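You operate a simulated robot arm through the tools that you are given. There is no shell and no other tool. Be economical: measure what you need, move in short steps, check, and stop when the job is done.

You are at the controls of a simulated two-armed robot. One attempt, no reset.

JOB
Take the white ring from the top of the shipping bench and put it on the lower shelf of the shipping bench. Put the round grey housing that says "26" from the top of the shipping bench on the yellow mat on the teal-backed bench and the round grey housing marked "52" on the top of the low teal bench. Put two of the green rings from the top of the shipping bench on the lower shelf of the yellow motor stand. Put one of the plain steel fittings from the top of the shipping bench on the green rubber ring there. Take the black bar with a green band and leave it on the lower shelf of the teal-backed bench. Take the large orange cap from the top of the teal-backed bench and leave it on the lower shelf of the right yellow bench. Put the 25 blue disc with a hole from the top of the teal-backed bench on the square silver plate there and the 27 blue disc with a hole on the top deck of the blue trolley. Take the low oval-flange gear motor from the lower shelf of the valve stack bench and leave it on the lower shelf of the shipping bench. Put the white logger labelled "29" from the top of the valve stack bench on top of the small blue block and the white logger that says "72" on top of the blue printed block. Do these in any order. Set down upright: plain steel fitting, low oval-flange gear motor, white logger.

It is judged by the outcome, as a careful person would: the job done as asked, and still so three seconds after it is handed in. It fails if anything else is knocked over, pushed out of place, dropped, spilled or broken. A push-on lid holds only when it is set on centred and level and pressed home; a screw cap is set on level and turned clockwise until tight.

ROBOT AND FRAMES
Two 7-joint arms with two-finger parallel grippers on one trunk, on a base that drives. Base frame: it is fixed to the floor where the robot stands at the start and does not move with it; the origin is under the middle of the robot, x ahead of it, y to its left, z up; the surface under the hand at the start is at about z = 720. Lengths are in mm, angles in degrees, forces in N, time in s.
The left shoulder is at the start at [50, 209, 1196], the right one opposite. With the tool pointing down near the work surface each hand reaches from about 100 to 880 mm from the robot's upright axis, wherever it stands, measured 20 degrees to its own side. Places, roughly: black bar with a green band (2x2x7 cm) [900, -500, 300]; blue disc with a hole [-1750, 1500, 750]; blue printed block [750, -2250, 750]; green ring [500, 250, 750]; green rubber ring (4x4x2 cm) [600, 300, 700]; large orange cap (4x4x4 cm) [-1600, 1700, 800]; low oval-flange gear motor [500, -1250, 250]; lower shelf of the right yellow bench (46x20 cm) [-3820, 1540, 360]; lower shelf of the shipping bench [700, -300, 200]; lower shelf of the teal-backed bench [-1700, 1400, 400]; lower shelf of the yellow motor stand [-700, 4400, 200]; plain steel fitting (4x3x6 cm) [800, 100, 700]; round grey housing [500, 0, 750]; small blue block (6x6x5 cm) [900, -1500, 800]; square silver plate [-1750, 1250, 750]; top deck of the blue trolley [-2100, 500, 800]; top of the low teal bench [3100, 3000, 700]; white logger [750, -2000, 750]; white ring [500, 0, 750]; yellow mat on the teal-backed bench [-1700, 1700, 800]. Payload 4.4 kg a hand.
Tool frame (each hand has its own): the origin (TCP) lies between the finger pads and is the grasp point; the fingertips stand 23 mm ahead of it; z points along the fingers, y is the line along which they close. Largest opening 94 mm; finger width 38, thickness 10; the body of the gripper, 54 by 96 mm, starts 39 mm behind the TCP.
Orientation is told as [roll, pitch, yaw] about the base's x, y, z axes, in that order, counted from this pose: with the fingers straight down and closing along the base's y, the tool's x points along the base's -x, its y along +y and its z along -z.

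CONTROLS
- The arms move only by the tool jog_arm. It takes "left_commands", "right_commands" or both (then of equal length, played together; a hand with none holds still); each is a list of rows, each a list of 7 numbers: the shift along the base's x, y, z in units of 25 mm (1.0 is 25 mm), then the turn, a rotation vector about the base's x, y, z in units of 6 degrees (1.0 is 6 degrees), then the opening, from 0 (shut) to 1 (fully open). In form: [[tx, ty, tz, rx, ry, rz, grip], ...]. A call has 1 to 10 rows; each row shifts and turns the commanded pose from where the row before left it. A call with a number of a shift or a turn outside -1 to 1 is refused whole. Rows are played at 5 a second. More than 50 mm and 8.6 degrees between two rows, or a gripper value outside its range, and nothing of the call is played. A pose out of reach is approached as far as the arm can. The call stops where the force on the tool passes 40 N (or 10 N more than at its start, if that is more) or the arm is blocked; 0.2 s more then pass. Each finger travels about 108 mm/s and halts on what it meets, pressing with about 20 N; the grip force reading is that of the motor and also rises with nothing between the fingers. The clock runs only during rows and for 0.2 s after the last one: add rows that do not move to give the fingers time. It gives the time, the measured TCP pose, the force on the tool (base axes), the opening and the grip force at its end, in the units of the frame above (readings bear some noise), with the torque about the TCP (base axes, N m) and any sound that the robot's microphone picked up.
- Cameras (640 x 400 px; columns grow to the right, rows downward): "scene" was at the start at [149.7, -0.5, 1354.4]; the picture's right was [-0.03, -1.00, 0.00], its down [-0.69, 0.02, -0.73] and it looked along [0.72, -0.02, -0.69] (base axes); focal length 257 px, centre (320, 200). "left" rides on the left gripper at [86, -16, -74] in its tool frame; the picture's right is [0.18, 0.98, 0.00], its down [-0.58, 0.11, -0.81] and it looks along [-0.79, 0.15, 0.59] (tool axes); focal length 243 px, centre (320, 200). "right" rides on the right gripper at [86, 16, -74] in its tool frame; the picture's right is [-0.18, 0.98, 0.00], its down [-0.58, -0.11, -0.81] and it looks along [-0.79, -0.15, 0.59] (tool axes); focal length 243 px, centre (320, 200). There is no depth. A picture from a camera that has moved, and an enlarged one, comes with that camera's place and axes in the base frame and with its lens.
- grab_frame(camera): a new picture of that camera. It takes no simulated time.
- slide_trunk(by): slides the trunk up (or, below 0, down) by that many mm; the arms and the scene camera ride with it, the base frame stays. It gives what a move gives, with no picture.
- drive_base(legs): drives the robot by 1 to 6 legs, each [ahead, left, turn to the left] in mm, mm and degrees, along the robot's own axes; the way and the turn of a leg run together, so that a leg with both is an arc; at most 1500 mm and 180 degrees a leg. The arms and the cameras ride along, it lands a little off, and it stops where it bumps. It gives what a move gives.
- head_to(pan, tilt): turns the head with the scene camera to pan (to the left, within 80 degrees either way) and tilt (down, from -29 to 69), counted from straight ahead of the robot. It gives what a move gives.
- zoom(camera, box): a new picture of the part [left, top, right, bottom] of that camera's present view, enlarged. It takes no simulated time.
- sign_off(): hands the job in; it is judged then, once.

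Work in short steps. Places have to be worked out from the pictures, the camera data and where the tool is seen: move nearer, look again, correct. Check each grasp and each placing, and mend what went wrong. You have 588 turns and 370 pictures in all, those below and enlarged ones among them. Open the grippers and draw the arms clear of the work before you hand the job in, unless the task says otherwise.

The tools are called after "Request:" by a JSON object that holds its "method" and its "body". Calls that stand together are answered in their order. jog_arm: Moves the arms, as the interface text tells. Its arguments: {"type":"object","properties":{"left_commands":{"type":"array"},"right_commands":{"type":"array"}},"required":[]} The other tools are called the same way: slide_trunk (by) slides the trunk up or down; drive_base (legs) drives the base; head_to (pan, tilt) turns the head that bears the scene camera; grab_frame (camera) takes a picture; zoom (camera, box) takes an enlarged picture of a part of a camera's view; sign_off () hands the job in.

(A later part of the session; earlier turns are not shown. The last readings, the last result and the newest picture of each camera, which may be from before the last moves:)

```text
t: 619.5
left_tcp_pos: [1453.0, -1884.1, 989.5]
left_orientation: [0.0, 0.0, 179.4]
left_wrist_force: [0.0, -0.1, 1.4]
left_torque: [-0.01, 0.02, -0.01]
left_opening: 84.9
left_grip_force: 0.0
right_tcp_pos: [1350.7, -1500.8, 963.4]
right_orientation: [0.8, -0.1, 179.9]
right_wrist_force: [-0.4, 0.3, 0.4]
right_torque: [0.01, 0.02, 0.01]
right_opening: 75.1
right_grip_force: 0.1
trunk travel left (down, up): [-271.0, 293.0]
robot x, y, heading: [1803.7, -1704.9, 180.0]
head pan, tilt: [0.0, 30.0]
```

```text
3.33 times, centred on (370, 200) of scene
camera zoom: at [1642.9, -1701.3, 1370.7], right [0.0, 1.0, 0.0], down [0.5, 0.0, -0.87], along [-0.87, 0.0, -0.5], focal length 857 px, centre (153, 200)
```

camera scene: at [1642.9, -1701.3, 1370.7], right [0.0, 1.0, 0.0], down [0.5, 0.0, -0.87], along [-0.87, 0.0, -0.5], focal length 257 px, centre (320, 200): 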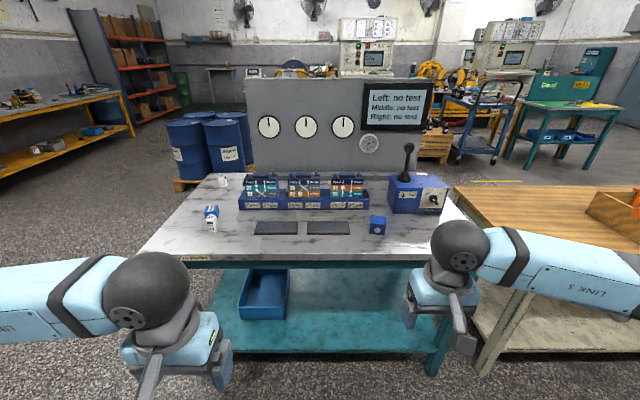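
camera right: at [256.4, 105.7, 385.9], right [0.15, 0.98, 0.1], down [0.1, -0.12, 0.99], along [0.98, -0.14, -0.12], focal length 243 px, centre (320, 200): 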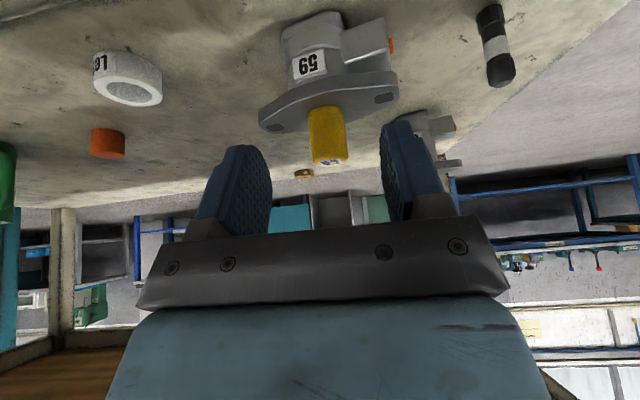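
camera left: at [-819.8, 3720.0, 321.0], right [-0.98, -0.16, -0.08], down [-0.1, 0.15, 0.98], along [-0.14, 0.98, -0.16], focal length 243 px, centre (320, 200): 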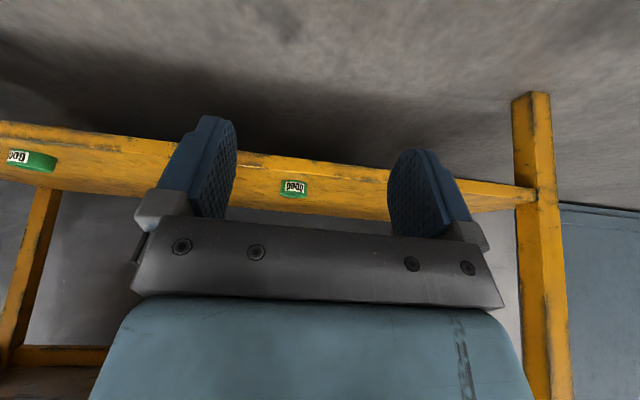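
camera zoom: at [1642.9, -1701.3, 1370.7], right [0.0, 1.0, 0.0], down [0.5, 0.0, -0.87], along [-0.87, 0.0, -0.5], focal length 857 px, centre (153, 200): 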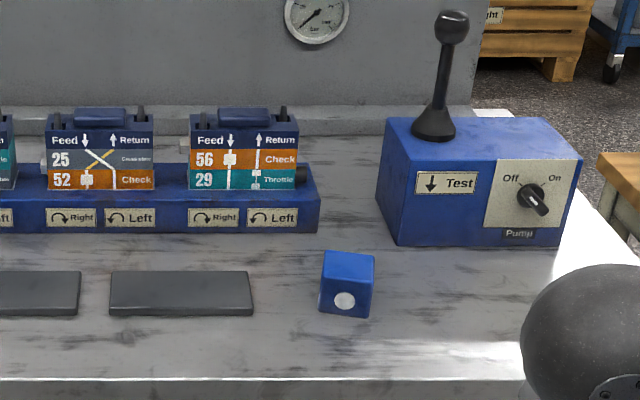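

Logger 29 stands in front of the printed block; logger 72 is at the rear; the small blue block is to the right. I approach so that the left hand gets above logger 29 (≈(859, −2105)).

Request:
{"method": "jog_arm", "body": {"right_commands": [[1, 0, 1, 0, 0, 0, 0.8], [1, 0, 1, 0, 0, 0, 0.8], [1, 0, 1, 0, 0, 0, 0.8], [1, 0, 1, 0, 0, 0, 0.8]]}}

Request:
{"method": "drive_base", "body": {"legs": [[0, 220, 0], [480, 0, 0]]}}

Request:
{"method": "head_to", "body": {"pan": 10, "tilt": 50}}

Request:
{"method": "grab_frame", "body": {"camera": "scene"}}

Request:
{"method": "grab_frame", "body": {"camera": "left"}}

```text
t: 620.5
left_tcp_pos: [1452.1, -1884.1, 991.2]
left_orientation: [-0.1, -0.2, 179.4]
left_wrist_force: [0.4, -0.9, 0.3]
left_torque: [-0.01, -0.02, 0.0]
left_opening: 84.8
left_grip_force: 0.0
right_tcp_pos: [1450.7, -1501.8, 1063.3]
right_orientation: [0.8, 0.0, 179.8]
right_wrist_force: [0.6, 0.5, 0.1]
right_torque: [-0.01, -0.02, 0.0]
right_opening: 75.1
right_grip_force: 0.0
trunk travel left (down, up): [-271.0, 293.0]
robot x, y, heading: [1801.4, -1703.7, 179.9]
head pan, tilt: [0.0, 30.0]
```

```text
t: 625.6
left_tcp_pos: [982.3, -2100.2, 990.8]
left_orientation: [0.1, -0.2, 179.2]
left_wrist_force: [-0.1, 0.1, -0.1]
left_torque: [0.01, 0.04, 0.0]
left_opening: 84.6
left_grip_force: 0.1
right_tcp_pos: [980.7, -1720.0, 1061.7]
right_orientation: [0.8, 0.0, 179.5]
right_wrist_force: [0.6, 0.2, -0.2]
right_torque: [0.0, 0.03, -0.02]
right_opening: 75.0
right_grip_force: 0.1
trunk travel left (down, up): [-271.0, 293.0]
robot x, y, heading: [1329.6, -1920.6, 179.6]
head pan, tilt: [0.0, 30.0]
stopped in leg 2: the robot was blocked; the commanded pose is now the measured one
```

```text
t: 626.4
left_tcp_pos: [980.7, -2101.3, 990.9]
left_orientation: [0.1, -0.2, 179.0]
left_wrist_force: [-0.4, 0.3, -0.4]
left_torque: [0.01, 0.02, 0.04]
left_opening: 84.8
left_grip_force: 0.1
right_tcp_pos: [979.6, -1718.9, 1062.5]
right_orientation: [0.7, 0.0, 179.6]
right_wrist_force: [-0.2, 0.7, 0.0]
right_torque: [0.03, -0.01, 0.01]
right_opening: 75.1
right_grip_force: 0.1
trunk travel left (down, up): [-271.0, 293.0]
robot x, y, heading: [1330.5, -1922.5, 179.6]
head pan, tilt: [10.0, 50.0]
```

```text
195 pictures are left
camera scene: at [1185.7, -1932.9, 1341.3], right [-0.17, 0.99, 0.0], down [0.75, 0.13, -0.64], along [-0.63, -0.11, -0.77], focal length 257 px, centre (320, 200)
```

scene: 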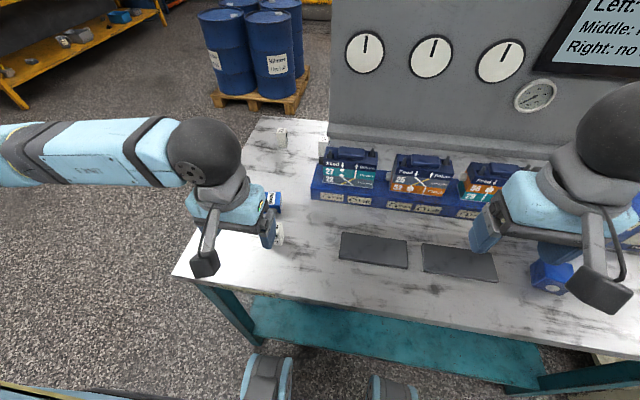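

```text
194 pictures are left
camera left: at [1067.2, -2085.9, 1065.6], right [0.17, -0.99, 0.0], down [-0.58, -0.1, 0.81], along [-0.8, -0.14, -0.59], focal length 243 px, centre (320, 200)
```

left: 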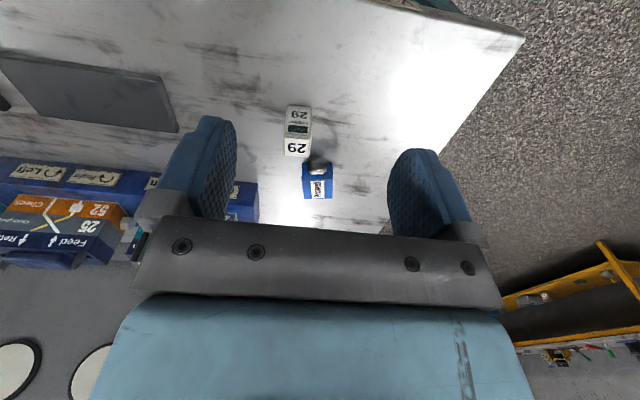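

Robot is against the bench limit (x≈1330). Logger 29 ≈ (868, −2096). Move the left hand over it and descend.

Request:
{"method": "drive_base", "body": {"legs": [[-12, 0, 0]]}}

Request:
{"method": "jog_arm", "body": {"left_commands": [[-1, 0, -0.8, 0, 0, 0, 0.8], [-1, 0, -0.8, 0, 0, 0, 0.8], [-1, 0, -0.8, 0, 0, 0, 0.8], [-1, 0, -0.8, 0, 0, 0, 0.8], [-1, 0.2, -0.4, 0, 0, 0, 0.8]]}}

Request:
{"method": "grab_frame", "body": {"camera": "left"}}

```text
t: 627.1
left_tcp_pos: [991.9, -2100.7, 990.0]
left_orientation: [0.1, -0.1, 179.3]
left_wrist_force: [0.5, 0.3, -0.7]
left_torque: [-0.04, 0.03, -0.01]
left_opening: 84.3
left_grip_force: 0.1
right_tcp_pos: [991.5, -1718.7, 1062.7]
right_orientation: [0.8, 0.0, 179.5]
right_wrist_force: [0.4, -0.3, 1.5]
right_torque: [0.0, -0.01, -0.01]
right_opening: 75.1
right_grip_force: 0.2
trunk travel left (down, up): [-271.0, 293.0]
robot x, y, heading: [1339.1, -1922.1, 179.8]
head pan, tilt: [10.0, 50.0]
```

```text
t: 628.4
left_tcp_pos: [865.8, -2097.0, 900.3]
left_orientation: [0.2, 0.0, 179.2]
left_wrist_force: [0.4, -0.3, 0.6]
left_torque: [0.0, 0.04, -0.01]
left_opening: 74.9
left_grip_force: 0.1
right_tcp_pos: [990.2, -1719.1, 1062.9]
right_orientation: [0.8, 0.2, 179.5]
right_wrist_force: [-0.7, -0.5, 0.6]
right_torque: [0.01, 0.02, -0.02]
right_opening: 75.1
right_grip_force: 0.1
trunk travel left (down, up): [-271.0, 293.0]
robot x, y, heading: [1341.3, -1921.7, 179.9]
head pan, tilt: [10.0, 50.0]
```

```text
193 pictures are left
camera left: at [952.9, -2081.5, 975.3], right [0.17, -0.99, 0.0], down [-0.58, -0.1, 0.81], along [-0.8, -0.14, -0.59], focal length 243 px, centre (320, 200)
```

left: 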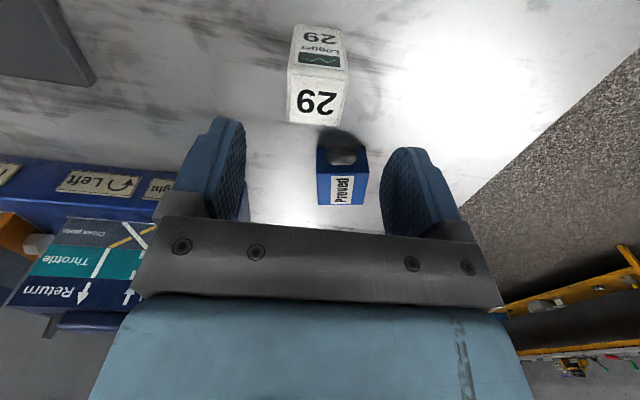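

Request:
{"method": "jog_arm", "body": {"left_commands": [[0.4, 0.15, -1, 0, 0, 0, 0.75], [0, 0, -1, 0, 0, 0, 0.7], [0, 0, -0.6, 0, 0, 0, 0.7]]}}

Request:
{"method": "grab_frame", "body": {"camera": "left"}}

```text
t: 629.1
left_tcp_pos: [877.3, -2093.6, 835.6]
left_orientation: [0.1, -0.1, 179.3]
left_wrist_force: [-0.6, 0.2, -0.2]
left_torque: [-0.01, -0.01, 0.02]
left_opening: 65.7
left_grip_force: 0.1
right_tcp_pos: [990.1, -1718.5, 1063.4]
right_orientation: [0.7, 0.1, 179.5]
right_wrist_force: [0.0, 0.5, -0.3]
right_torque: [-0.04, 0.0, 0.02]
right_opening: 75.1
right_grip_force: 0.1
trunk travel left (down, up): [-271.0, 293.0]
robot x, y, heading: [1340.9, -1921.5, 179.9]
head pan, tilt: [10.0, 50.0]
```

```text
192 pictures are left
camera left: at [963.8, -2077.8, 910.7], right [0.17, -0.99, 0.0], down [-0.58, -0.1, 0.81], along [-0.8, -0.14, -0.59], focal length 243 px, centre (320, 200)
```

left: 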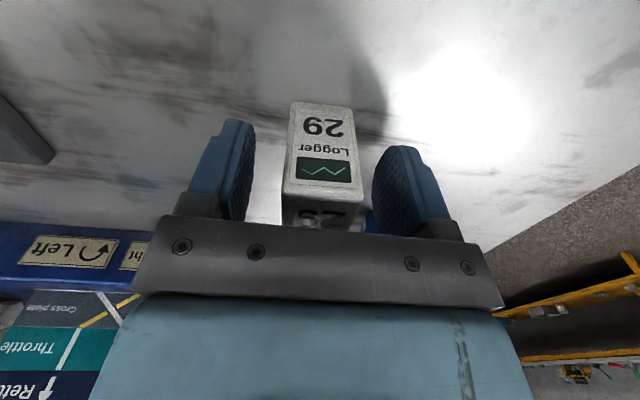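

Logger is between the fingers. Lower 10 mm, grip and lift.

Request:
{"method": "jog_arm", "body": {"left_commands": [[0, 0, -0.4, 0, 0, 0, 0.65], [0, 0, 0, 0, 0, 0, 0.4], [0, 0, 0, 0, 0, 0, 0], [0, 0, 0, 0, 0, 0, 0], [0, 0, 0, 0, 0, 0, 0], [0, 0, 0.8, 0, 0, 0, 0], [0, 0, 1, 0, 0, 0, 0], [0, 0, 1, 0, 0, 0, 0], [0, 0, 1, 0, 0, 0, 0]]}}

Request:
{"method": "grab_frame", "body": {"camera": "left"}}

```text
t: 631.1
left_tcp_pos: [876.1, -2092.5, 920.3]
left_orientation: [0.1, 0.0, 179.2]
left_wrist_force: [-0.1, 0.8, -0.4]
left_torque: [0.05, 0.01, -0.02]
left_opening: 30.9
left_grip_force: 19.8
right_tcp_pos: [991.6, -1718.4, 1062.4]
right_orientation: [0.8, 0.0, 179.5]
right_wrist_force: [0.5, 0.6, -0.3]
right_torque: [0.0, -0.02, 0.02]
right_opening: 75.2
right_grip_force: 0.1
trunk travel left (down, up): [-271.0, 293.0]
robot x, y, heading: [1339.1, -1924.8, 179.6]
head pan, tilt: [10.0, 50.0]
```

```text
191 pictures are left
camera left: at [963.4, -2077.7, 995.5], right [0.17, -0.99, 0.0], down [-0.58, -0.1, 0.81], along [-0.8, -0.14, -0.59], focal length 243 px, centre (320, 200)
```

left: 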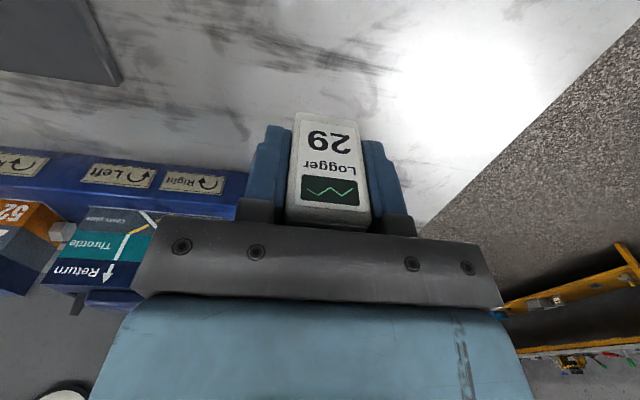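

Held. Drive 612 mm right so the logger is above the small blue block.

Request:
{"method": "drive_base", "body": {"legs": [[0, -610, 0]]}}

Request:
{"method": "grab_frame", "body": {"camera": "left"}}

Request:
{"method": "grab_frame", "body": {"camera": "scene"}}

```text
t: 636.9
left_tcp_pos: [879.7, -1488.4, 920.4]
left_orientation: [0.2, -0.2, 179.0]
left_wrist_force: [0.3, -0.2, -0.8]
left_torque: [-0.01, 0.0, 0.0]
left_opening: 30.8
left_grip_force: 20.0
right_tcp_pos: [996.1, -1114.0, 1062.7]
right_orientation: [0.8, -0.1, 179.4]
right_wrist_force: [-0.3, 0.4, 0.4]
right_torque: [-0.01, 0.01, 0.01]
right_opening: 75.0
right_grip_force: 0.1
trunk travel left (down, up): [-271.0, 293.0]
robot x, y, heading: [1344.0, -1314.6, 179.3]
head pan, tilt: [10.0, 50.0]
```

```text
190 pictures are left
camera left: at [966.8, -1473.3, 995.1], right [0.17, -0.99, 0.0], down [-0.58, -0.1, 0.81], along [-0.8, -0.14, -0.59], focal length 243 px, centre (320, 200)
```

left: 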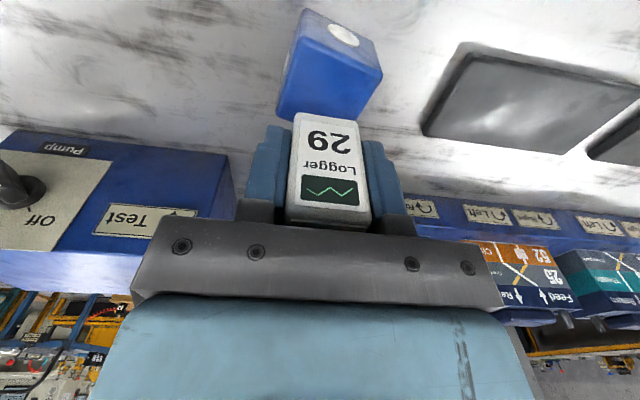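

```text
189 pictures are left
camera scene: at [1201.4, -1329.1, 1341.2], right [-0.17, 0.99, 0.0], down [0.76, 0.13, -0.64], along [-0.63, -0.11, -0.77], focal length 257 px, centre (320, 200)
```

scene: 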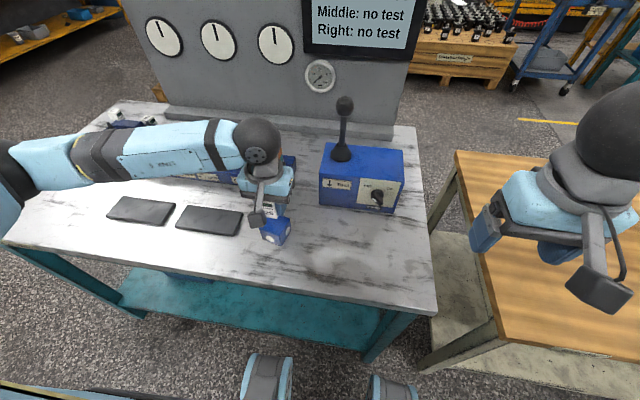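

Block top ≈ (879, −1496). Shift −8 mm in y and lower to just above, then check.

Request:
{"method": "jog_arm", "body": {"left_commands": [[0, -0.32, -0.6, 0, 0, 0, 0], [0, 0, -0.6, 0, 0, 0, 0]]}}

Request:
{"method": "grab_frame", "body": {"camera": "left"}}

Request:
{"method": "zoom", "body": {"camera": "scene", "box": [220, 170, 330, 260]}}

```text
t: 637.5
left_tcp_pos: [878.8, -1495.8, 889.7]
left_orientation: [0.0, -0.1, 179.0]
left_wrist_force: [0.4, -0.1, -0.9]
left_torque: [-0.02, 0.02, 0.0]
left_opening: 30.6
left_grip_force: 20.5
right_tcp_pos: [994.4, -1115.0, 1062.1]
right_orientation: [0.9, 0.0, 179.4]
right_wrist_force: [0.3, 0.8, -0.1]
right_torque: [-0.01, -0.02, 0.0]
right_opening: 75.4
right_grip_force: 0.1
trunk travel left (down, up): [-271.0, 293.0]
robot x, y, heading: [1345.1, -1318.2, 179.5]
head pan, tilt: [10.0, 50.0]
```

```text
188 pictures are left
camera left: at [966.3, -1481.2, 965.1], right [0.17, -0.99, 0.0], down [-0.58, -0.1, 0.81], along [-0.8, -0.14, -0.59], focal length 243 px, centre (320, 200)
```

left: 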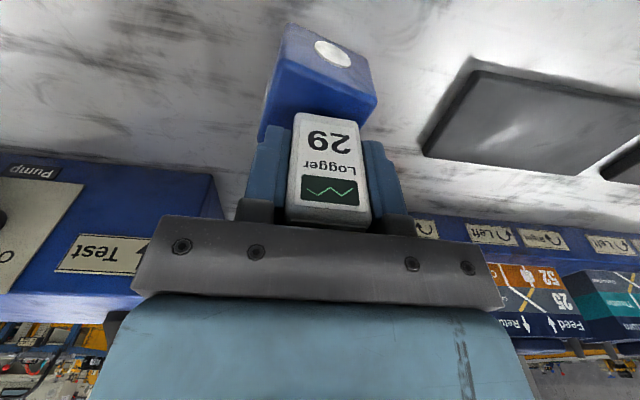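

```text
4.44 times, centred on (275, 215) of scene
camera zoom: at [1201.2, -1329.0, 1341.2], right [-0.17, 0.99, 0.0], down [0.76, 0.13, -0.64], along [-0.63, -0.11, -0.77], focal length 1142 px, centre (520, 133)
```

zoom: 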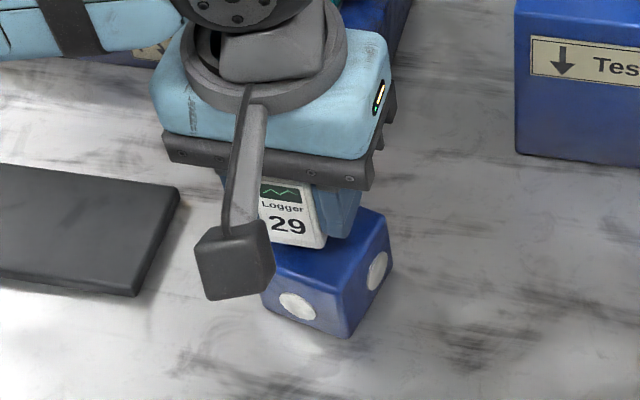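

Block centre ≈ (878, −1492). Shift +4 mm in y and lower to contact.

Request:
{"method": "jog_arm", "body": {"left_commands": [[-0.04, 0.16, -0.25, 0, 0, 0, 0], [0, 0, -0.15, 0, 0, 0, 0], [0, 0, -0.1, 0, 0, 0, 0], [0, 0, -0.1, 0, 0, 0, 0]]}}

Request:
{"method": "zoom", "body": {"camera": "scene", "box": [220, 170, 330, 260]}}

```text
t: 638.5
left_tcp_pos: [878.2, -1492.3, 875.9]
left_orientation: [0.0, -0.1, 179.0]
left_wrist_force: [0.2, -0.9, 3.7]
left_torque: [0.02, -0.06, -0.01]
left_opening: 30.6
left_grip_force: 20.2
right_tcp_pos: [995.9, -1114.5, 1063.1]
right_orientation: [0.7, 0.0, 179.4]
right_wrist_force: [0.8, 0.9, 0.8]
right_torque: [0.02, -0.02, 0.01]
right_opening: 75.1
right_grip_force: 0.0
trunk travel left (down, up): [-271.0, 293.0]
robot x, y, heading: [1341.5, -1318.2, 179.6]
head pan, tilt: [10.0, 50.0]
```

```text
4.44 times, centred on (275, 215) of scene
camera zoom: at [1201.8, -1329.2, 1341.3], right [-0.17, 0.99, 0.0], down [0.76, 0.13, -0.64], along [-0.63, -0.11, -0.77], focal length 1142 px, centre (520, 133)
```

zoom: 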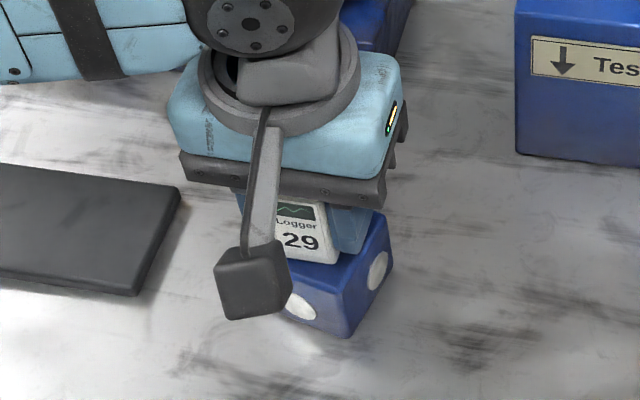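

Request:
{"method": "zoom", "body": {"camera": "scene", "box": [255, 205, 295, 235]}}

Request:
{"method": "zoom", "body": {"camera": "left", "box": [220, 0, 420, 220]}}

```text
13.33 times, centred on (275, 220) of scene
camera zoom: at [1201.8, -1329.2, 1341.3], right [-0.17, 0.99, 0.0], down [0.76, 0.13, -0.64], along [-0.63, -0.11, -0.77], focal length 3426 px, centre (920, -67)
```

zoom: 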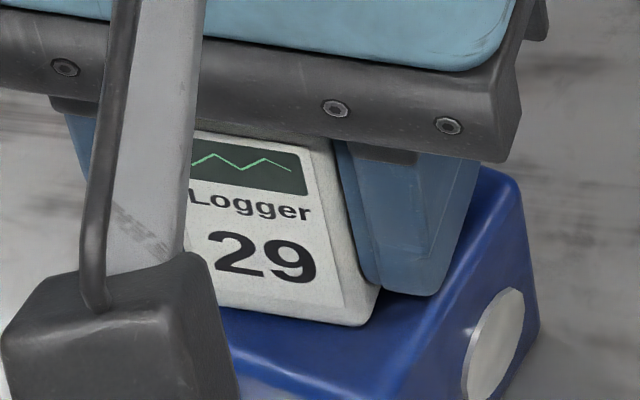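

```text
1.82 times, centred on (320, 110) of left
camera zoom: at [965.7, -1477.2, 950.6], right [0.17, -0.99, 0.0], down [-0.58, -0.1, 0.81], along [-0.8, -0.14, -0.59], focal length 441 px, centre (320, 364)
```

zoom: 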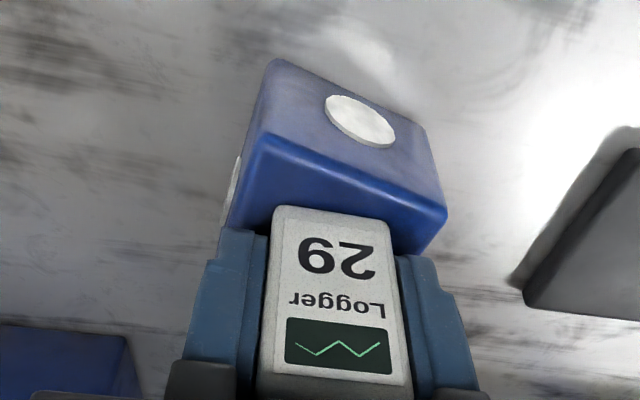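

The logger base is well centred on the block. Lower 1 mm more, release and rise.

Request:
{"method": "jog_arm", "body": {"left_commands": [[0, 0, -0.04, 0, 0, 0, 0], [0, 0, 0, 0, 0, 0, 0.37], [0, 0, 0, 0, 0, 0, 0.45], [0, 0, 0, 0, 0, 0, 0.5], [0, 0, 0.6, 0, 0, 0, 0.5], [0, 0, 1, 0, 0, 0, 0.5], [0, 0, 1, 0, 0, 0, 0.5], [0, 0, 1, 0, 0, 0, 0.5]]}}

Request:
{"method": "grab_frame", "body": {"camera": "left"}}

Request:
{"method": "zoom", "body": {"camera": "scene", "box": [220, 170, 330, 260]}}

```text
t: 640.3
left_tcp_pos: [879.8, -1493.7, 964.0]
left_orientation: [0.1, -0.1, 179.0]
left_wrist_force: [0.3, -1.0, -0.8]
left_torque: [-0.01, 0.01, 0.0]
left_opening: 47.0
left_grip_force: 0.0
right_tcp_pos: [995.9, -1114.3, 1063.6]
right_orientation: [0.8, 0.0, 179.4]
right_wrist_force: [0.9, -0.6, 0.2]
right_torque: [-0.01, -0.03, 0.02]
right_opening: 75.1
right_grip_force: 0.1
trunk travel left (down, up): [-271.0, 293.0]
robot x, y, heading: [1345.0, -1318.8, 179.4]
head pan, tilt: [10.0, 50.0]
```

```text
183 pictures are left
camera left: at [966.2, -1477.9, 1039.6], right [0.17, -0.99, 0.0], down [-0.58, -0.1, 0.81], along [-0.8, -0.14, -0.59], focal length 243 px, centre (320, 200)
```

left: 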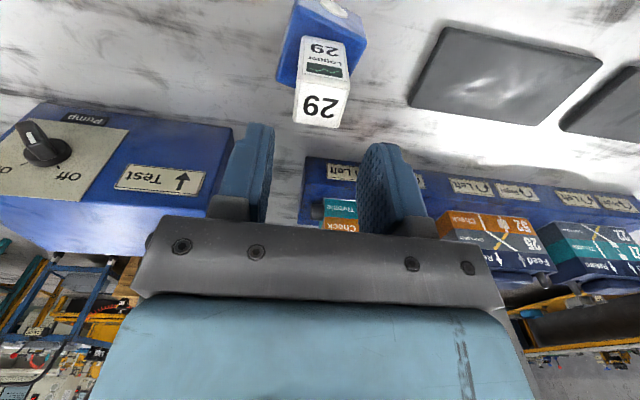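

```text
4.44 times, centred on (275, 215) of scene
camera zoom: at [1201.7, -1329.0, 1341.2], right [-0.17, 0.99, 0.0], down [0.76, 0.13, -0.64], along [-0.63, -0.11, -0.77], focal length 1142 px, centre (520, 133)
```

zoom: 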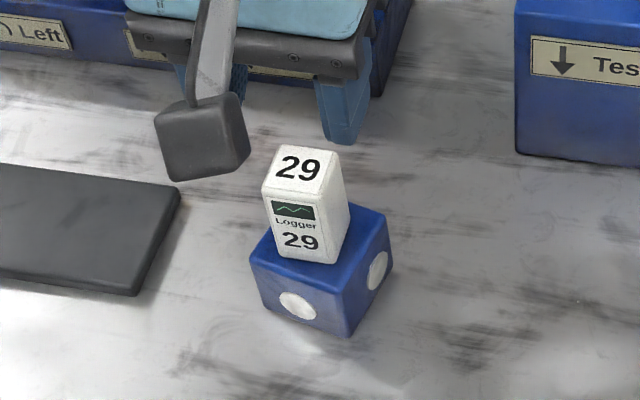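

Logger 29 stands on the small block. For logger 72 (rear left) I go to the bench's left end.

Request:
{"method": "drive_base", "body": {"legs": [[-600, 0, 0], [0, 1400, 0], [0, 320, 0], [0, 0, -90], [0, 1290, 0]]}}

Request:
{"method": "head_to", "body": {"pan": 5, "tilt": 35}}

Request:
{"method": "grab_frame", "body": {"camera": "scene"}}

```text
t: 673.7
left_tcp_pos: [460.6, -2578.6, 965.4]
left_orientation: [0.1, -0.1, 89.1]
left_wrist_force: [0.2, 0.8, 0.1]
left_torque: [0.05, -0.03, 0.03]
left_opening: 46.9
left_grip_force: 0.0
right_tcp_pos: [839.6, -2695.0, 1062.5]
right_orientation: [0.8, 0.0, 89.6]
right_wrist_force: [-0.4, 0.5, 0.6]
right_torque: [0.0, 0.0, 0.02]
right_opening: 75.1
right_grip_force: 0.0
trunk travel left (down, up): [-271.0, 293.0]
robot x, y, heading: [637.2, -3041.5, 89.6]
head pan, tilt: [10.0, 50.0]
```

```text
t: 674.5
left_tcp_pos: [459.8, -2579.6, 963.5]
left_orientation: [0.2, -0.1, 89.0]
left_wrist_force: [0.5, 1.2, 0.7]
left_torque: [-0.04, -0.02, 0.0]
left_opening: 47.0
left_grip_force: 0.1
right_tcp_pos: [839.9, -2694.1, 1063.2]
right_orientation: [0.9, 0.0, 89.5]
right_wrist_force: [0.1, 0.2, 0.0]
right_torque: [0.03, -0.02, 0.01]
right_opening: 75.1
right_grip_force: 0.1
trunk travel left (down, up): [-271.0, 293.0]
robot x, y, heading: [636.6, -3041.2, 89.7]
head pan, tilt: [5.0, 35.0]
```

```text
181 pictures are left
camera scene: at [629.2, -2887.3, 1362.8], right [1.0, 0.08, 0.0], down [0.05, -0.57, -0.82], along [-0.07, 0.82, -0.57], focal length 257 px, centre (320, 200)
```

scene: 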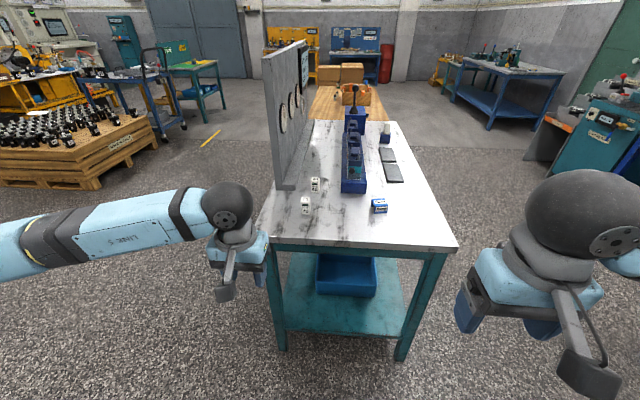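

Request:
{"method": "zoom", "body": {"camera": "scene", "box": [260, 160, 420, 260]}}

Request:
{"method": "zoom", "body": {"camera": "scene", "box": [290, 170, 330, 215]}}

```text
4.00 times, centred on (340, 210) of scene
camera zoom: at [629.2, -2887.3, 1362.8], right [1.0, 0.08, 0.0], down [0.05, -0.57, -0.82], along [-0.07, 0.82, -0.57], focal length 1028 px, centre (240, 160)
```

zoom: 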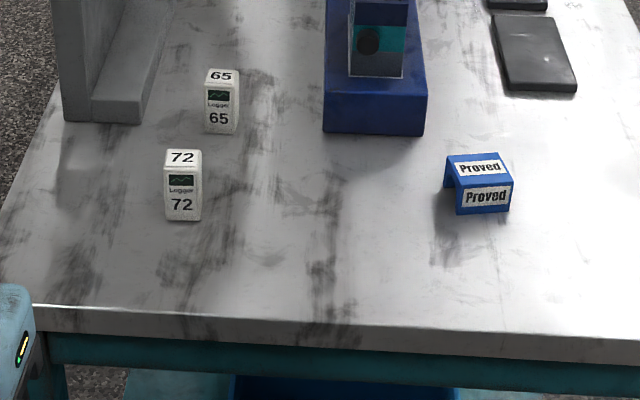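

```text
8.89 times, centred on (310, 192) of scene
camera zoom: at [629.2, -2887.3, 1362.8], right [1.0, 0.08, 0.0], down [0.05, -0.57, -0.82], along [-0.07, 0.82, -0.57], focal length 2284 px, centre (409, 267)
```

zoom: 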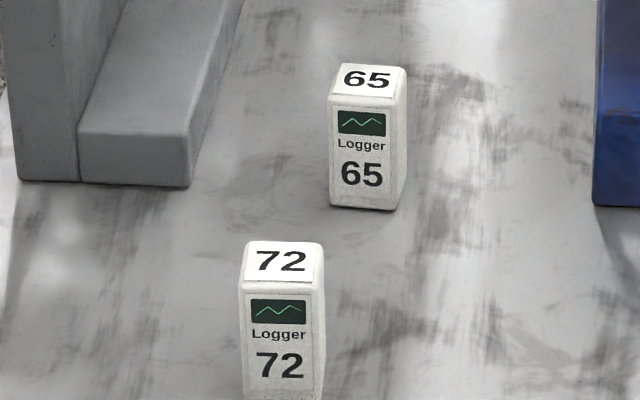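

Logger "72" at ≈(514, −2148); the printed block ("Proved") at ≈(790, −2118). Approach the bench end and bring the left hand over 72.

Request:
{"method": "drive_base", "body": {"legs": [[0, -54, 0], [385, 0, 0]]}}

Request:
{"method": "jog_arm", "body": {"left_commands": [[0, 0.9, -0.8, 0, 0, 0, 0.7], [0, 0.9, -0.8, 0, 0, 0, 0.7]]}}

Request:
{"method": "grab_frame", "body": {"camera": "left"}}

Request:
{"method": "grab_frame", "body": {"camera": "right"}}

```text
t: 677.6
left_tcp_pos: [517.8, -2200.0, 963.3]
left_orientation: [0.2, -0.1, 89.2]
left_wrist_force: [-0.8, 0.2, -0.1]
left_torque: [-0.03, -0.02, -0.01]
left_opening: 47.0
left_grip_force: 0.0
right_tcp_pos: [895.6, -2315.8, 1063.2]
right_orientation: [0.8, 0.2, 89.5]
right_wrist_force: [-1.1, 0.4, -0.4]
right_torque: [-0.01, 0.0, 0.02]
right_opening: 75.3
right_grip_force: 0.2
trunk travel left (down, up): [-271.0, 293.0]
robot x, y, heading: [696.4, -2665.4, 89.5]
head pan, tilt: [5.0, 35.0]
```

```text
t: 678.2
left_tcp_pos: [516.8, -2155.2, 925.4]
left_orientation: [0.1, -0.1, 89.2]
left_wrist_force: [0.0, 0.5, 0.5]
left_torque: [0.0, 0.01, -0.01]
left_opening: 65.9
left_grip_force: 0.1
right_tcp_pos: [895.1, -2315.3, 1063.5]
right_orientation: [0.7, 0.2, 89.5]
right_wrist_force: [0.4, 0.3, 0.4]
right_torque: [0.0, 0.01, 0.0]
right_opening: 75.2
right_grip_force: 0.0
trunk travel left (down, up): [-271.0, 293.0]
robot x, y, heading: [691.3, -2664.5, 89.8]
head pan, tilt: [5.0, 35.0]
```

```text
178 pictures are left
camera left: at [531.3, -2241.5, 999.1], right [-0.99, -0.17, 0.0], down [-0.1, 0.58, 0.81], along [-0.14, 0.8, -0.59], focal length 243 px, centre (320, 200)
```

left: 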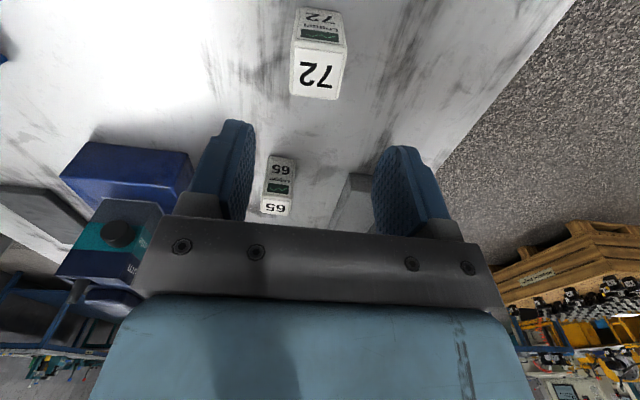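

```text
177 pictures are left
camera right: at [878.7, -2401.9, 1138.7], right [-0.98, 0.19, 0.01], down [0.12, 0.58, 0.8], along [0.15, 0.79, -0.59], focal length 243 px, centre (320, 200)
```

right: 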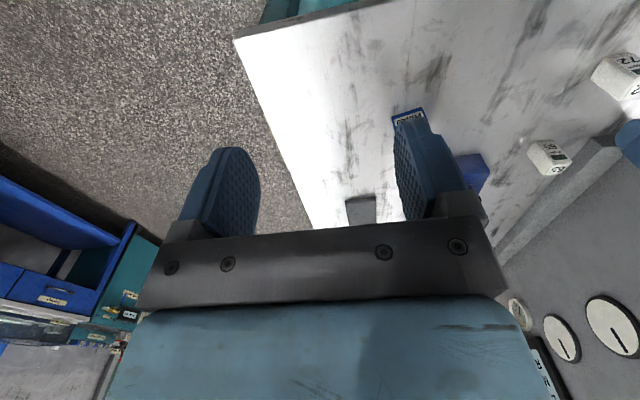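

Request:
{"method": "jog_arm", "body": {"left_commands": [[0.1, -0.4, -0.8, 0, 0, 0, 0.7], [0, 0, -0.8, 0, 0, 0, 0.7]]}}

Request:
{"method": "grab_frame", "body": {"camera": "left"}}

```text
t: 678.8
left_tcp_pos: [518.5, -2164.7, 883.0]
left_orientation: [0.2, -0.2, 89.1]
left_wrist_force: [-0.2, 0.8, -0.9]
left_torque: [-0.01, -0.01, 0.03]
left_opening: 65.9
left_grip_force: 0.0
right_tcp_pos: [895.8, -2316.0, 1063.3]
right_orientation: [0.9, 0.0, 89.4]
right_wrist_force: [0.2, -1.2, -0.2]
right_torque: [-0.01, 0.0, -0.03]
right_opening: 75.2
right_grip_force: 0.1
trunk travel left (down, up): [-271.0, 293.0]
robot x, y, heading: [693.1, -2664.7, 89.8]
head pan, tilt: [5.0, 35.0]
```

```text
176 pictures are left
camera left: at [533.9, -2251.8, 959.3], right [-0.99, -0.17, 0.0], down [-0.1, 0.58, 0.81], along [-0.14, 0.8, -0.59], focal length 243 px, centre (320, 200)
```

left: 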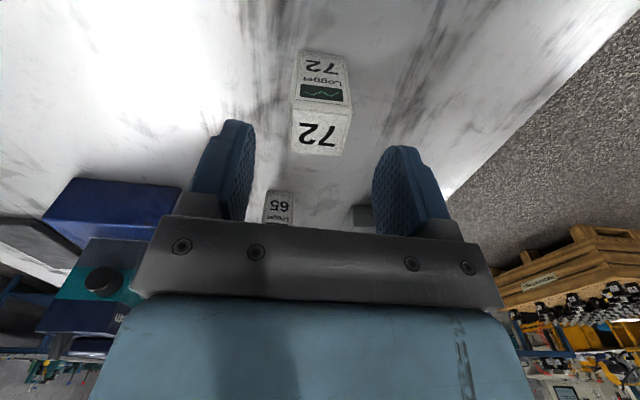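

72's top centre ≈ (520, −2175, 861). Align, descend, grip.

Request:
{"method": "jog_arm", "body": {"left_commands": [[0.08, -0.4, -0.8, 0, 0, 0, 0.7], [0, 0, -0.8, 0, 0, 0, 0.7], [0, 0, -0.4, 0, 0, 0, 0.7]]}}

Request:
{"method": "grab_frame", "body": {"camera": "left"}}

```text
t: 679.6
left_tcp_pos: [521.5, -2175.4, 833.9]
left_orientation: [0.0, -0.1, 89.2]
left_wrist_force: [-0.1, 0.2, -1.2]
left_torque: [0.01, -0.02, 0.01]
left_opening: 66.1
left_grip_force: 0.0
right_tcp_pos: [895.9, -2315.7, 1063.2]
right_orientation: [0.9, 0.0, 89.5]
right_wrist_force: [0.6, 0.0, 0.5]
right_torque: [0.01, 0.02, 0.02]
right_opening: 75.3
right_grip_force: 0.0
trunk travel left (down, up): [-271.0, 293.0]
robot x, y, heading: [693.2, -2664.3, 89.5]
head pan, tilt: [5.0, 35.0]
```

```text
175 pictures are left
camera left: at [536.1, -2261.5, 909.5], right [-0.99, -0.17, 0.0], down [-0.1, 0.58, 0.81], along [-0.14, 0.8, -0.59], focal length 243 px, centre (320, 200)
```

left: 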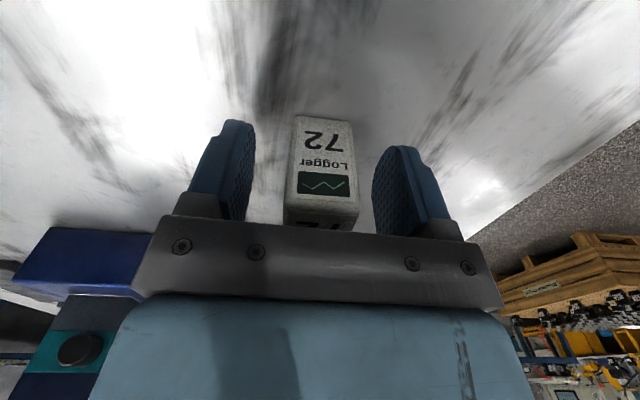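

Request:
{"method": "jog_arm", "body": {"left_commands": [[0, 0.15, -0.35, 0, 0, 0, 0.65], [0, 0, 0, 0, 0, 0, 0.4], [0, 0, 0, 0, 0, 0, 0], [0, 0, 0, 0, 0, 0, 0], [0, 0, 0, 0, 0, 0, 0], [0, 0, 0.8, 0, 0, 0, 0], [0, 0, 1, 0, 0, 0, 0], [0, 0, 1, 0, 0, 0, 0], [0, 0, 1, 0, 0, 0, 0]]}}

Request:
{"method": "grab_frame", "body": {"camera": "left"}}

```text
t: 681.6
left_tcp_pos: [520.8, -2171.0, 921.0]
left_orientation: [0.1, -0.2, 89.2]
left_wrist_force: [1.2, -0.1, -0.5]
left_torque: [0.01, 0.03, -0.04]
left_opening: 30.9
left_grip_force: 20.0
right_tcp_pos: [896.1, -2314.8, 1062.6]
right_orientation: [0.9, 0.0, 89.4]
right_wrist_force: [-1.2, 0.7, -0.5]
right_torque: [-0.03, 0.01, 0.02]
right_opening: 75.1
right_grip_force: 0.0
trunk travel left (down, up): [-271.0, 293.0]
robot x, y, heading: [689.6, -2660.1, 89.8]
head pan, tilt: [5.0, 35.0]
```

```text
174 pictures are left
camera left: at [535.6, -2258.2, 995.5], right [-0.99, -0.17, 0.0], down [-0.1, 0.58, 0.81], along [-0.14, 0.8, -0.59], focal length 243 px, centre (320, 200)
```

left: 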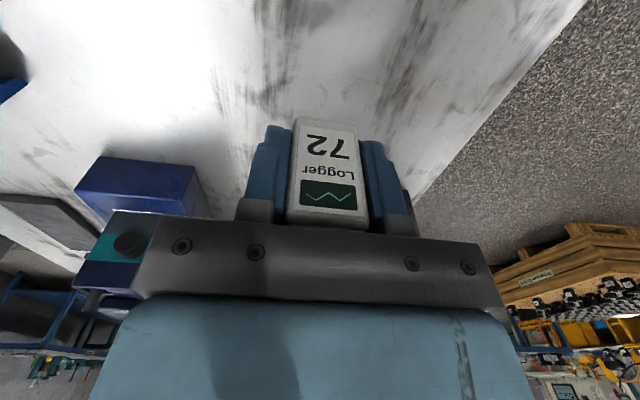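

Held. Drive right 262 mm to bring it over the printed block.

Request:
{"method": "drive_base", "body": {"legs": [[0, -262, 0]]}}

Request:
{"method": "grab_frame", "body": {"camera": "left"}}

Request:
{"method": "head_to", "body": {"pan": 10, "tilt": 50}}

Request:
{"method": "grab_frame", "body": {"camera": "scene"}}

```text
t: 684.5
left_tcp_pos: [783.5, -2173.4, 920.1]
left_orientation: [0.1, -0.1, 89.1]
left_wrist_force: [-0.3, 0.6, -0.6]
left_torque: [0.0, 0.01, -0.04]
left_opening: 30.7
left_grip_force: 19.7
right_tcp_pos: [1159.0, -2317.6, 1063.8]
right_orientation: [0.7, 0.1, 89.6]
right_wrist_force: [-0.2, -0.4, -0.4]
right_torque: [0.01, 0.03, 0.01]
right_opening: 75.2
right_grip_force: 0.1
trunk travel left (down, up): [-271.0, 293.0]
robot x, y, heading: [957.5, -2666.6, 89.8]
head pan, tilt: [5.0, 35.0]
```

```text
173 pictures are left
camera left: at [798.8, -2259.6, 995.1], right [-0.99, -0.17, 0.0], down [-0.1, 0.58, 0.81], along [-0.14, 0.8, -0.59], focal length 243 px, centre (320, 200)
```

left: 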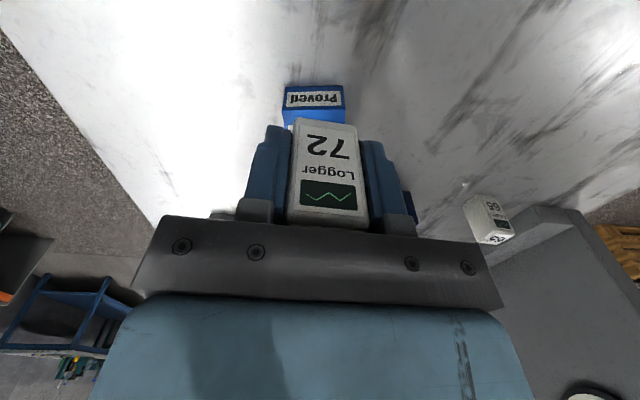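

```text
t: 685.3
left_tcp_pos: [783.9, -2173.1, 920.2]
left_orientation: [0.1, -0.1, 89.1]
left_wrist_force: [0.5, -0.1, -0.2]
left_torque: [0.0, -0.03, 0.01]
left_opening: 30.9
left_grip_force: 19.9
right_tcp_pos: [1158.0, -2317.6, 1062.8]
right_orientation: [0.8, 0.0, 89.4]
right_wrist_force: [0.1, 0.6, 0.5]
right_torque: [0.0, 0.01, 0.01]
right_opening: 75.4
right_grip_force: 0.0
trunk travel left (down, up): [-271.0, 293.0]
robot x, y, heading: [955.4, -2666.2, 89.7]
head pan, tilt: [10.0, 50.0]
```

```text
172 pictures are left
camera scene: at [942.4, -2522.0, 1341.2], right [0.99, 0.17, 0.0], down [0.13, -0.75, -0.64], along [-0.11, 0.63, -0.77], focal length 257 px, centre (320, 200)
```

scene: 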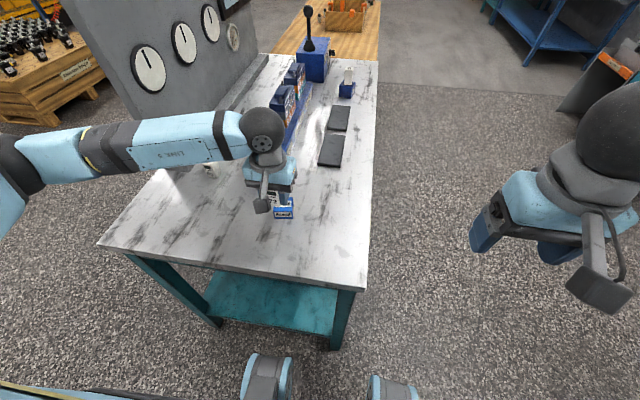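

Request:
{"method": "zoom", "body": {"camera": "scene", "box": [240, 170, 330, 240]}}

Request:
{"method": "zoom", "body": {"camera": "left", "box": [250, 60, 400, 200]}}

```text
5.71 times, centred on (285, 205) of scene
camera zoom: at [942.4, -2522.0, 1341.2], right [0.99, 0.17, 0.0], down [0.13, -0.75, -0.64], along [-0.11, 0.63, -0.77], focal length 1468 px, centre (520, 171)
```

zoom: 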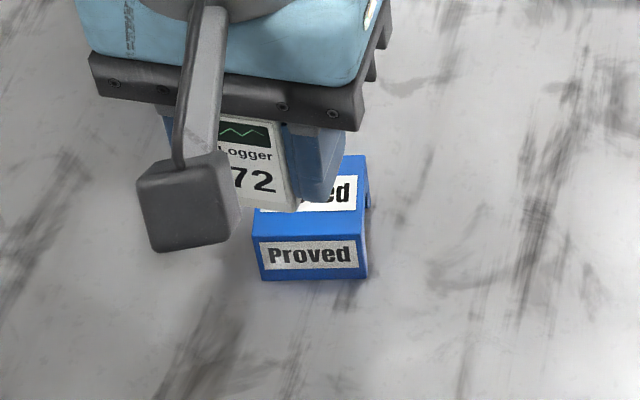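

```text
2.86 times, centred on (325, 130) of left
camera zoom: at [798.6, -2259.5, 995.1], right [-0.99, -0.17, 0.0], down [-0.1, 0.58, 0.81], along [-0.14, 0.8, -0.59], focal length 693 px, centre (306, 400)
```

zoom: 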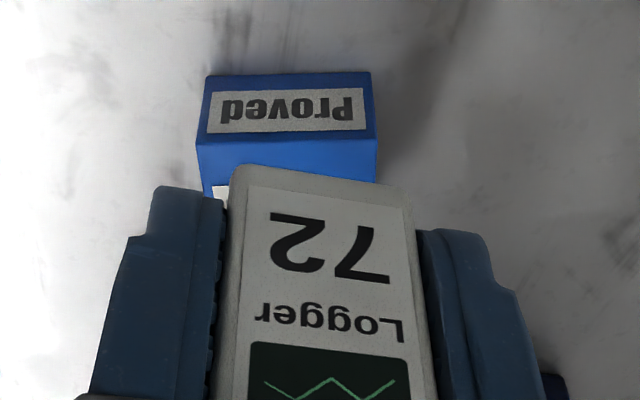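

Block top centre ≈ (781, −2124). Move the logger over it and lower near contact.

Request:
{"method": "jog_arm", "body": {"left_commands": [[0, 1, 0, 0, 0, 0, 0], [-0.04, 1, 0, 0, 0, 0, 0], [0, 0, -0.8, 0, 0, 0, 0], [0, 0, -0.8, 0, 0, 0, 0]]}}

Request:
{"method": "zoom", "body": {"camera": "scene", "box": [240, 170, 330, 240]}}

Request:
{"method": "zoom", "body": {"camera": "left", "box": [250, 40, 400, 200]}}

```text
t: 686.3
left_tcp_pos: [782.4, -2123.2, 880.6]
left_orientation: [0.1, -0.2, 89.1]
left_wrist_force: [-1.2, 0.8, -1.2]
left_torque: [0.0, -0.04, 0.0]
left_opening: 30.9
left_grip_force: 20.4
right_tcp_pos: [1159.0, -2318.8, 1062.0]
right_orientation: [0.9, 0.2, 89.4]
right_wrist_force: [0.2, 0.7, -0.1]
right_torque: [0.02, -0.02, -0.02]
right_opening: 75.1
right_grip_force: 0.1
trunk travel left (down, up): [-271.0, 293.0]
robot x, y, heading: [955.2, -2669.5, 89.5]
head pan, tilt: [10.0, 50.0]
```

```text
5.71 times, centred on (285, 205) of scene
camera zoom: at [942.4, -2521.8, 1341.2], right [0.99, 0.17, 0.0], down [0.13, -0.76, -0.64], along [-0.11, 0.63, -0.77], focal length 1468 px, centre (520, 171)
```

zoom: 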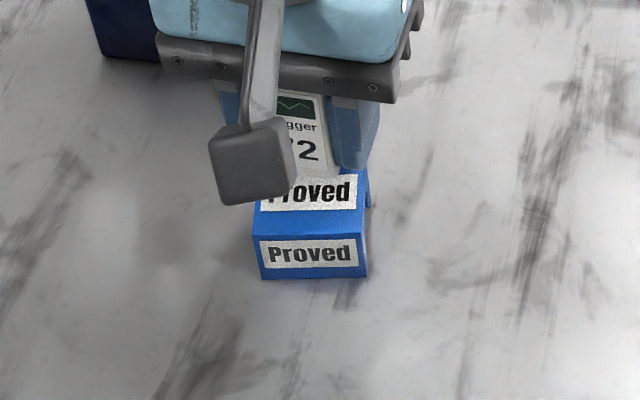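

```text
2.50 times, centred on (325, 120) of left
camera zoom: at [797.9, -2209.6, 955.1], right [-0.99, -0.17, 0.0], down [-0.1, 0.58, 0.81], along [-0.14, 0.8, -0.59], focal length 606 px, centre (308, 400)
```

zoom: 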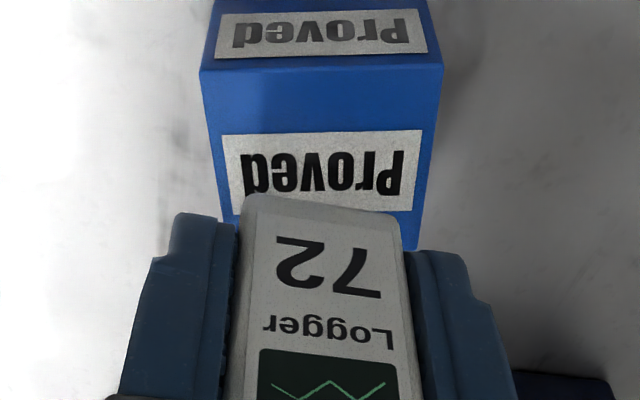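

Shift +3 mm x and −8 mm y, then lower further.

Request:
{"method": "jog_arm", "body": {"left_commands": [[0.12, -0.34, 0, 0, 0, 0, 0], [0, 0, -0.4, 0, 0, 0, 0]]}}

Request:
{"method": "zoom", "body": {"camera": "scene", "box": [240, 170, 330, 240]}}

Request:
{"method": "zoom", "body": {"camera": "left", "box": [250, 40, 400, 200]}}

```text
t: 686.9
left_tcp_pos: [786.1, -2131.0, 869.8]
left_orientation: [0.1, -0.1, 89.1]
left_wrist_force: [-0.4, 0.4, -1.3]
left_torque: [-0.02, 0.0, -0.03]
left_opening: 30.9
left_grip_force: 20.0
right_tcp_pos: [1158.8, -2317.8, 1062.4]
right_orientation: [0.7, 0.0, 89.4]
right_wrist_force: [-0.3, 0.9, -0.5]
right_torque: [0.01, -0.02, 0.02]
right_opening: 75.0
right_grip_force: 0.1
trunk travel left (down, up): [-271.0, 293.0]
robot x, y, heading: [952.5, -2669.9, 89.8]
head pan, tilt: [10.0, 50.0]
```

```text
5.71 times, centred on (285, 205) of scene
camera zoom: at [942.3, -2521.8, 1341.1], right [0.99, 0.17, 0.0], down [0.13, -0.76, -0.64], along [-0.11, 0.63, -0.77], focal length 1468 px, centre (520, 171)
```

zoom: 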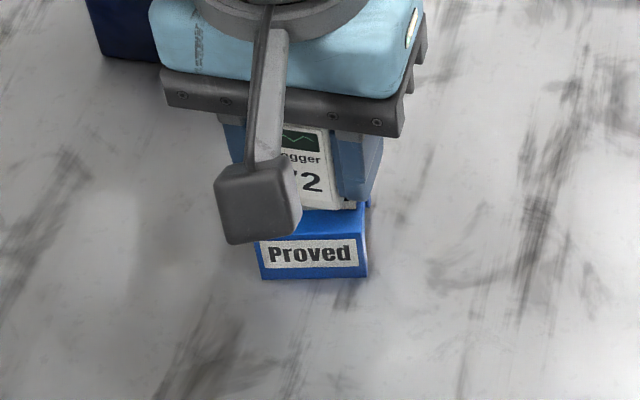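

```text
2.50 times, centred on (325, 120) of left
camera zoom: at [800.6, -2218.1, 944.8], right [-0.99, -0.17, 0.0], down [-0.1, 0.58, 0.81], along [-0.14, 0.8, -0.59], focal length 606 px, centre (308, 400)
```

zoom: 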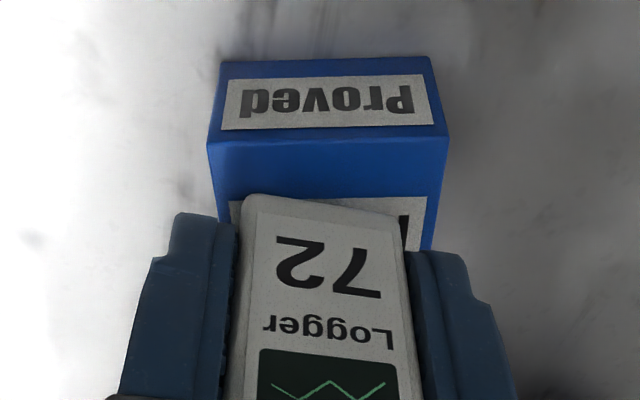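

Well aligned. Lower to contact.

Request:
{"method": "jog_arm", "body": {"left_commands": [[0, 0, -0.15, 0, 0, 0, 0], [0, 0, -0.12, 0, 0, 0, 0], [0, 0, -0.1, 0, 0, 0, 0], [0, 0, 0, 0, 0, 0, 0]]}}

```text
t: 687.9
left_tcp_pos: [786.0, -2131.7, 861.3]
left_orientation: [0.1, -0.1, 89.0]
left_wrist_force: [-0.8, 0.1, -0.4]
left_torque: [0.0, -0.03, -0.01]
left_opening: 30.6
left_grip_force: 20.5
right_tcp_pos: [1157.3, -2317.8, 1062.7]
right_orientation: [0.7, 0.0, 89.3]
right_wrist_force: [0.5, -0.2, -0.2]
right_torque: [-0.03, -0.03, -0.02]
right_opening: 75.1
right_grip_force: 0.1
trunk travel left (down, up): [-271.0, 293.0]
robot x, y, heading: [954.3, -2668.9, 89.5]
head pan, tilt: [10.0, 50.0]
```

Request:
{"method": "jog_arm", "body": {"left_commands": [[0, 0, -0.1, 0, 0, 0, 0], [0, 0, -0.1, 0, 0, 0, 0], [0, 0, 0, 0, 0, 0, 0]]}}

Request:
{"method": "zoom", "body": {"camera": "left", "box": [250, 40, 400, 200]}}

```text
t: 688.7
left_tcp_pos: [785.3, -2131.0, 856.7]
left_orientation: [0.0, -0.3, 89.0]
left_wrist_force: [-2.3, 2.7, 19.1]
left_torque: [-0.02, 0.06, 0.03]
left_opening: 30.5
left_grip_force: 20.7
right_tcp_pos: [1159.2, -2319.0, 1063.7]
right_orientation: [0.7, 0.1, 89.4]
right_wrist_force: [-0.6, -0.3, 0.1]
right_torque: [0.0, 0.02, -0.02]
right_opening: 75.0
right_grip_force: 0.1
trunk travel left (down, up): [-271.0, 293.0]
robot x, y, heading: [953.9, -2669.0, 89.7]
head pan, tilt: [10.0, 50.0]
```

```text
2.50 times, centred on (325, 120) of left
camera zoom: at [801.0, -2218.4, 932.5], right [-0.99, -0.17, 0.0], down [-0.1, 0.58, 0.81], along [-0.14, 0.8, -0.59], focal length 606 px, centre (308, 400)
```

zoom: 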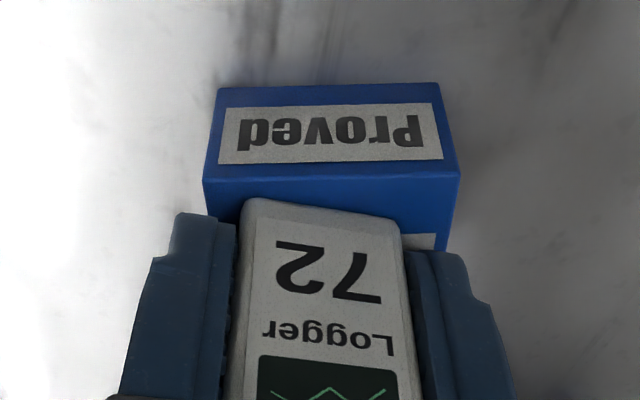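

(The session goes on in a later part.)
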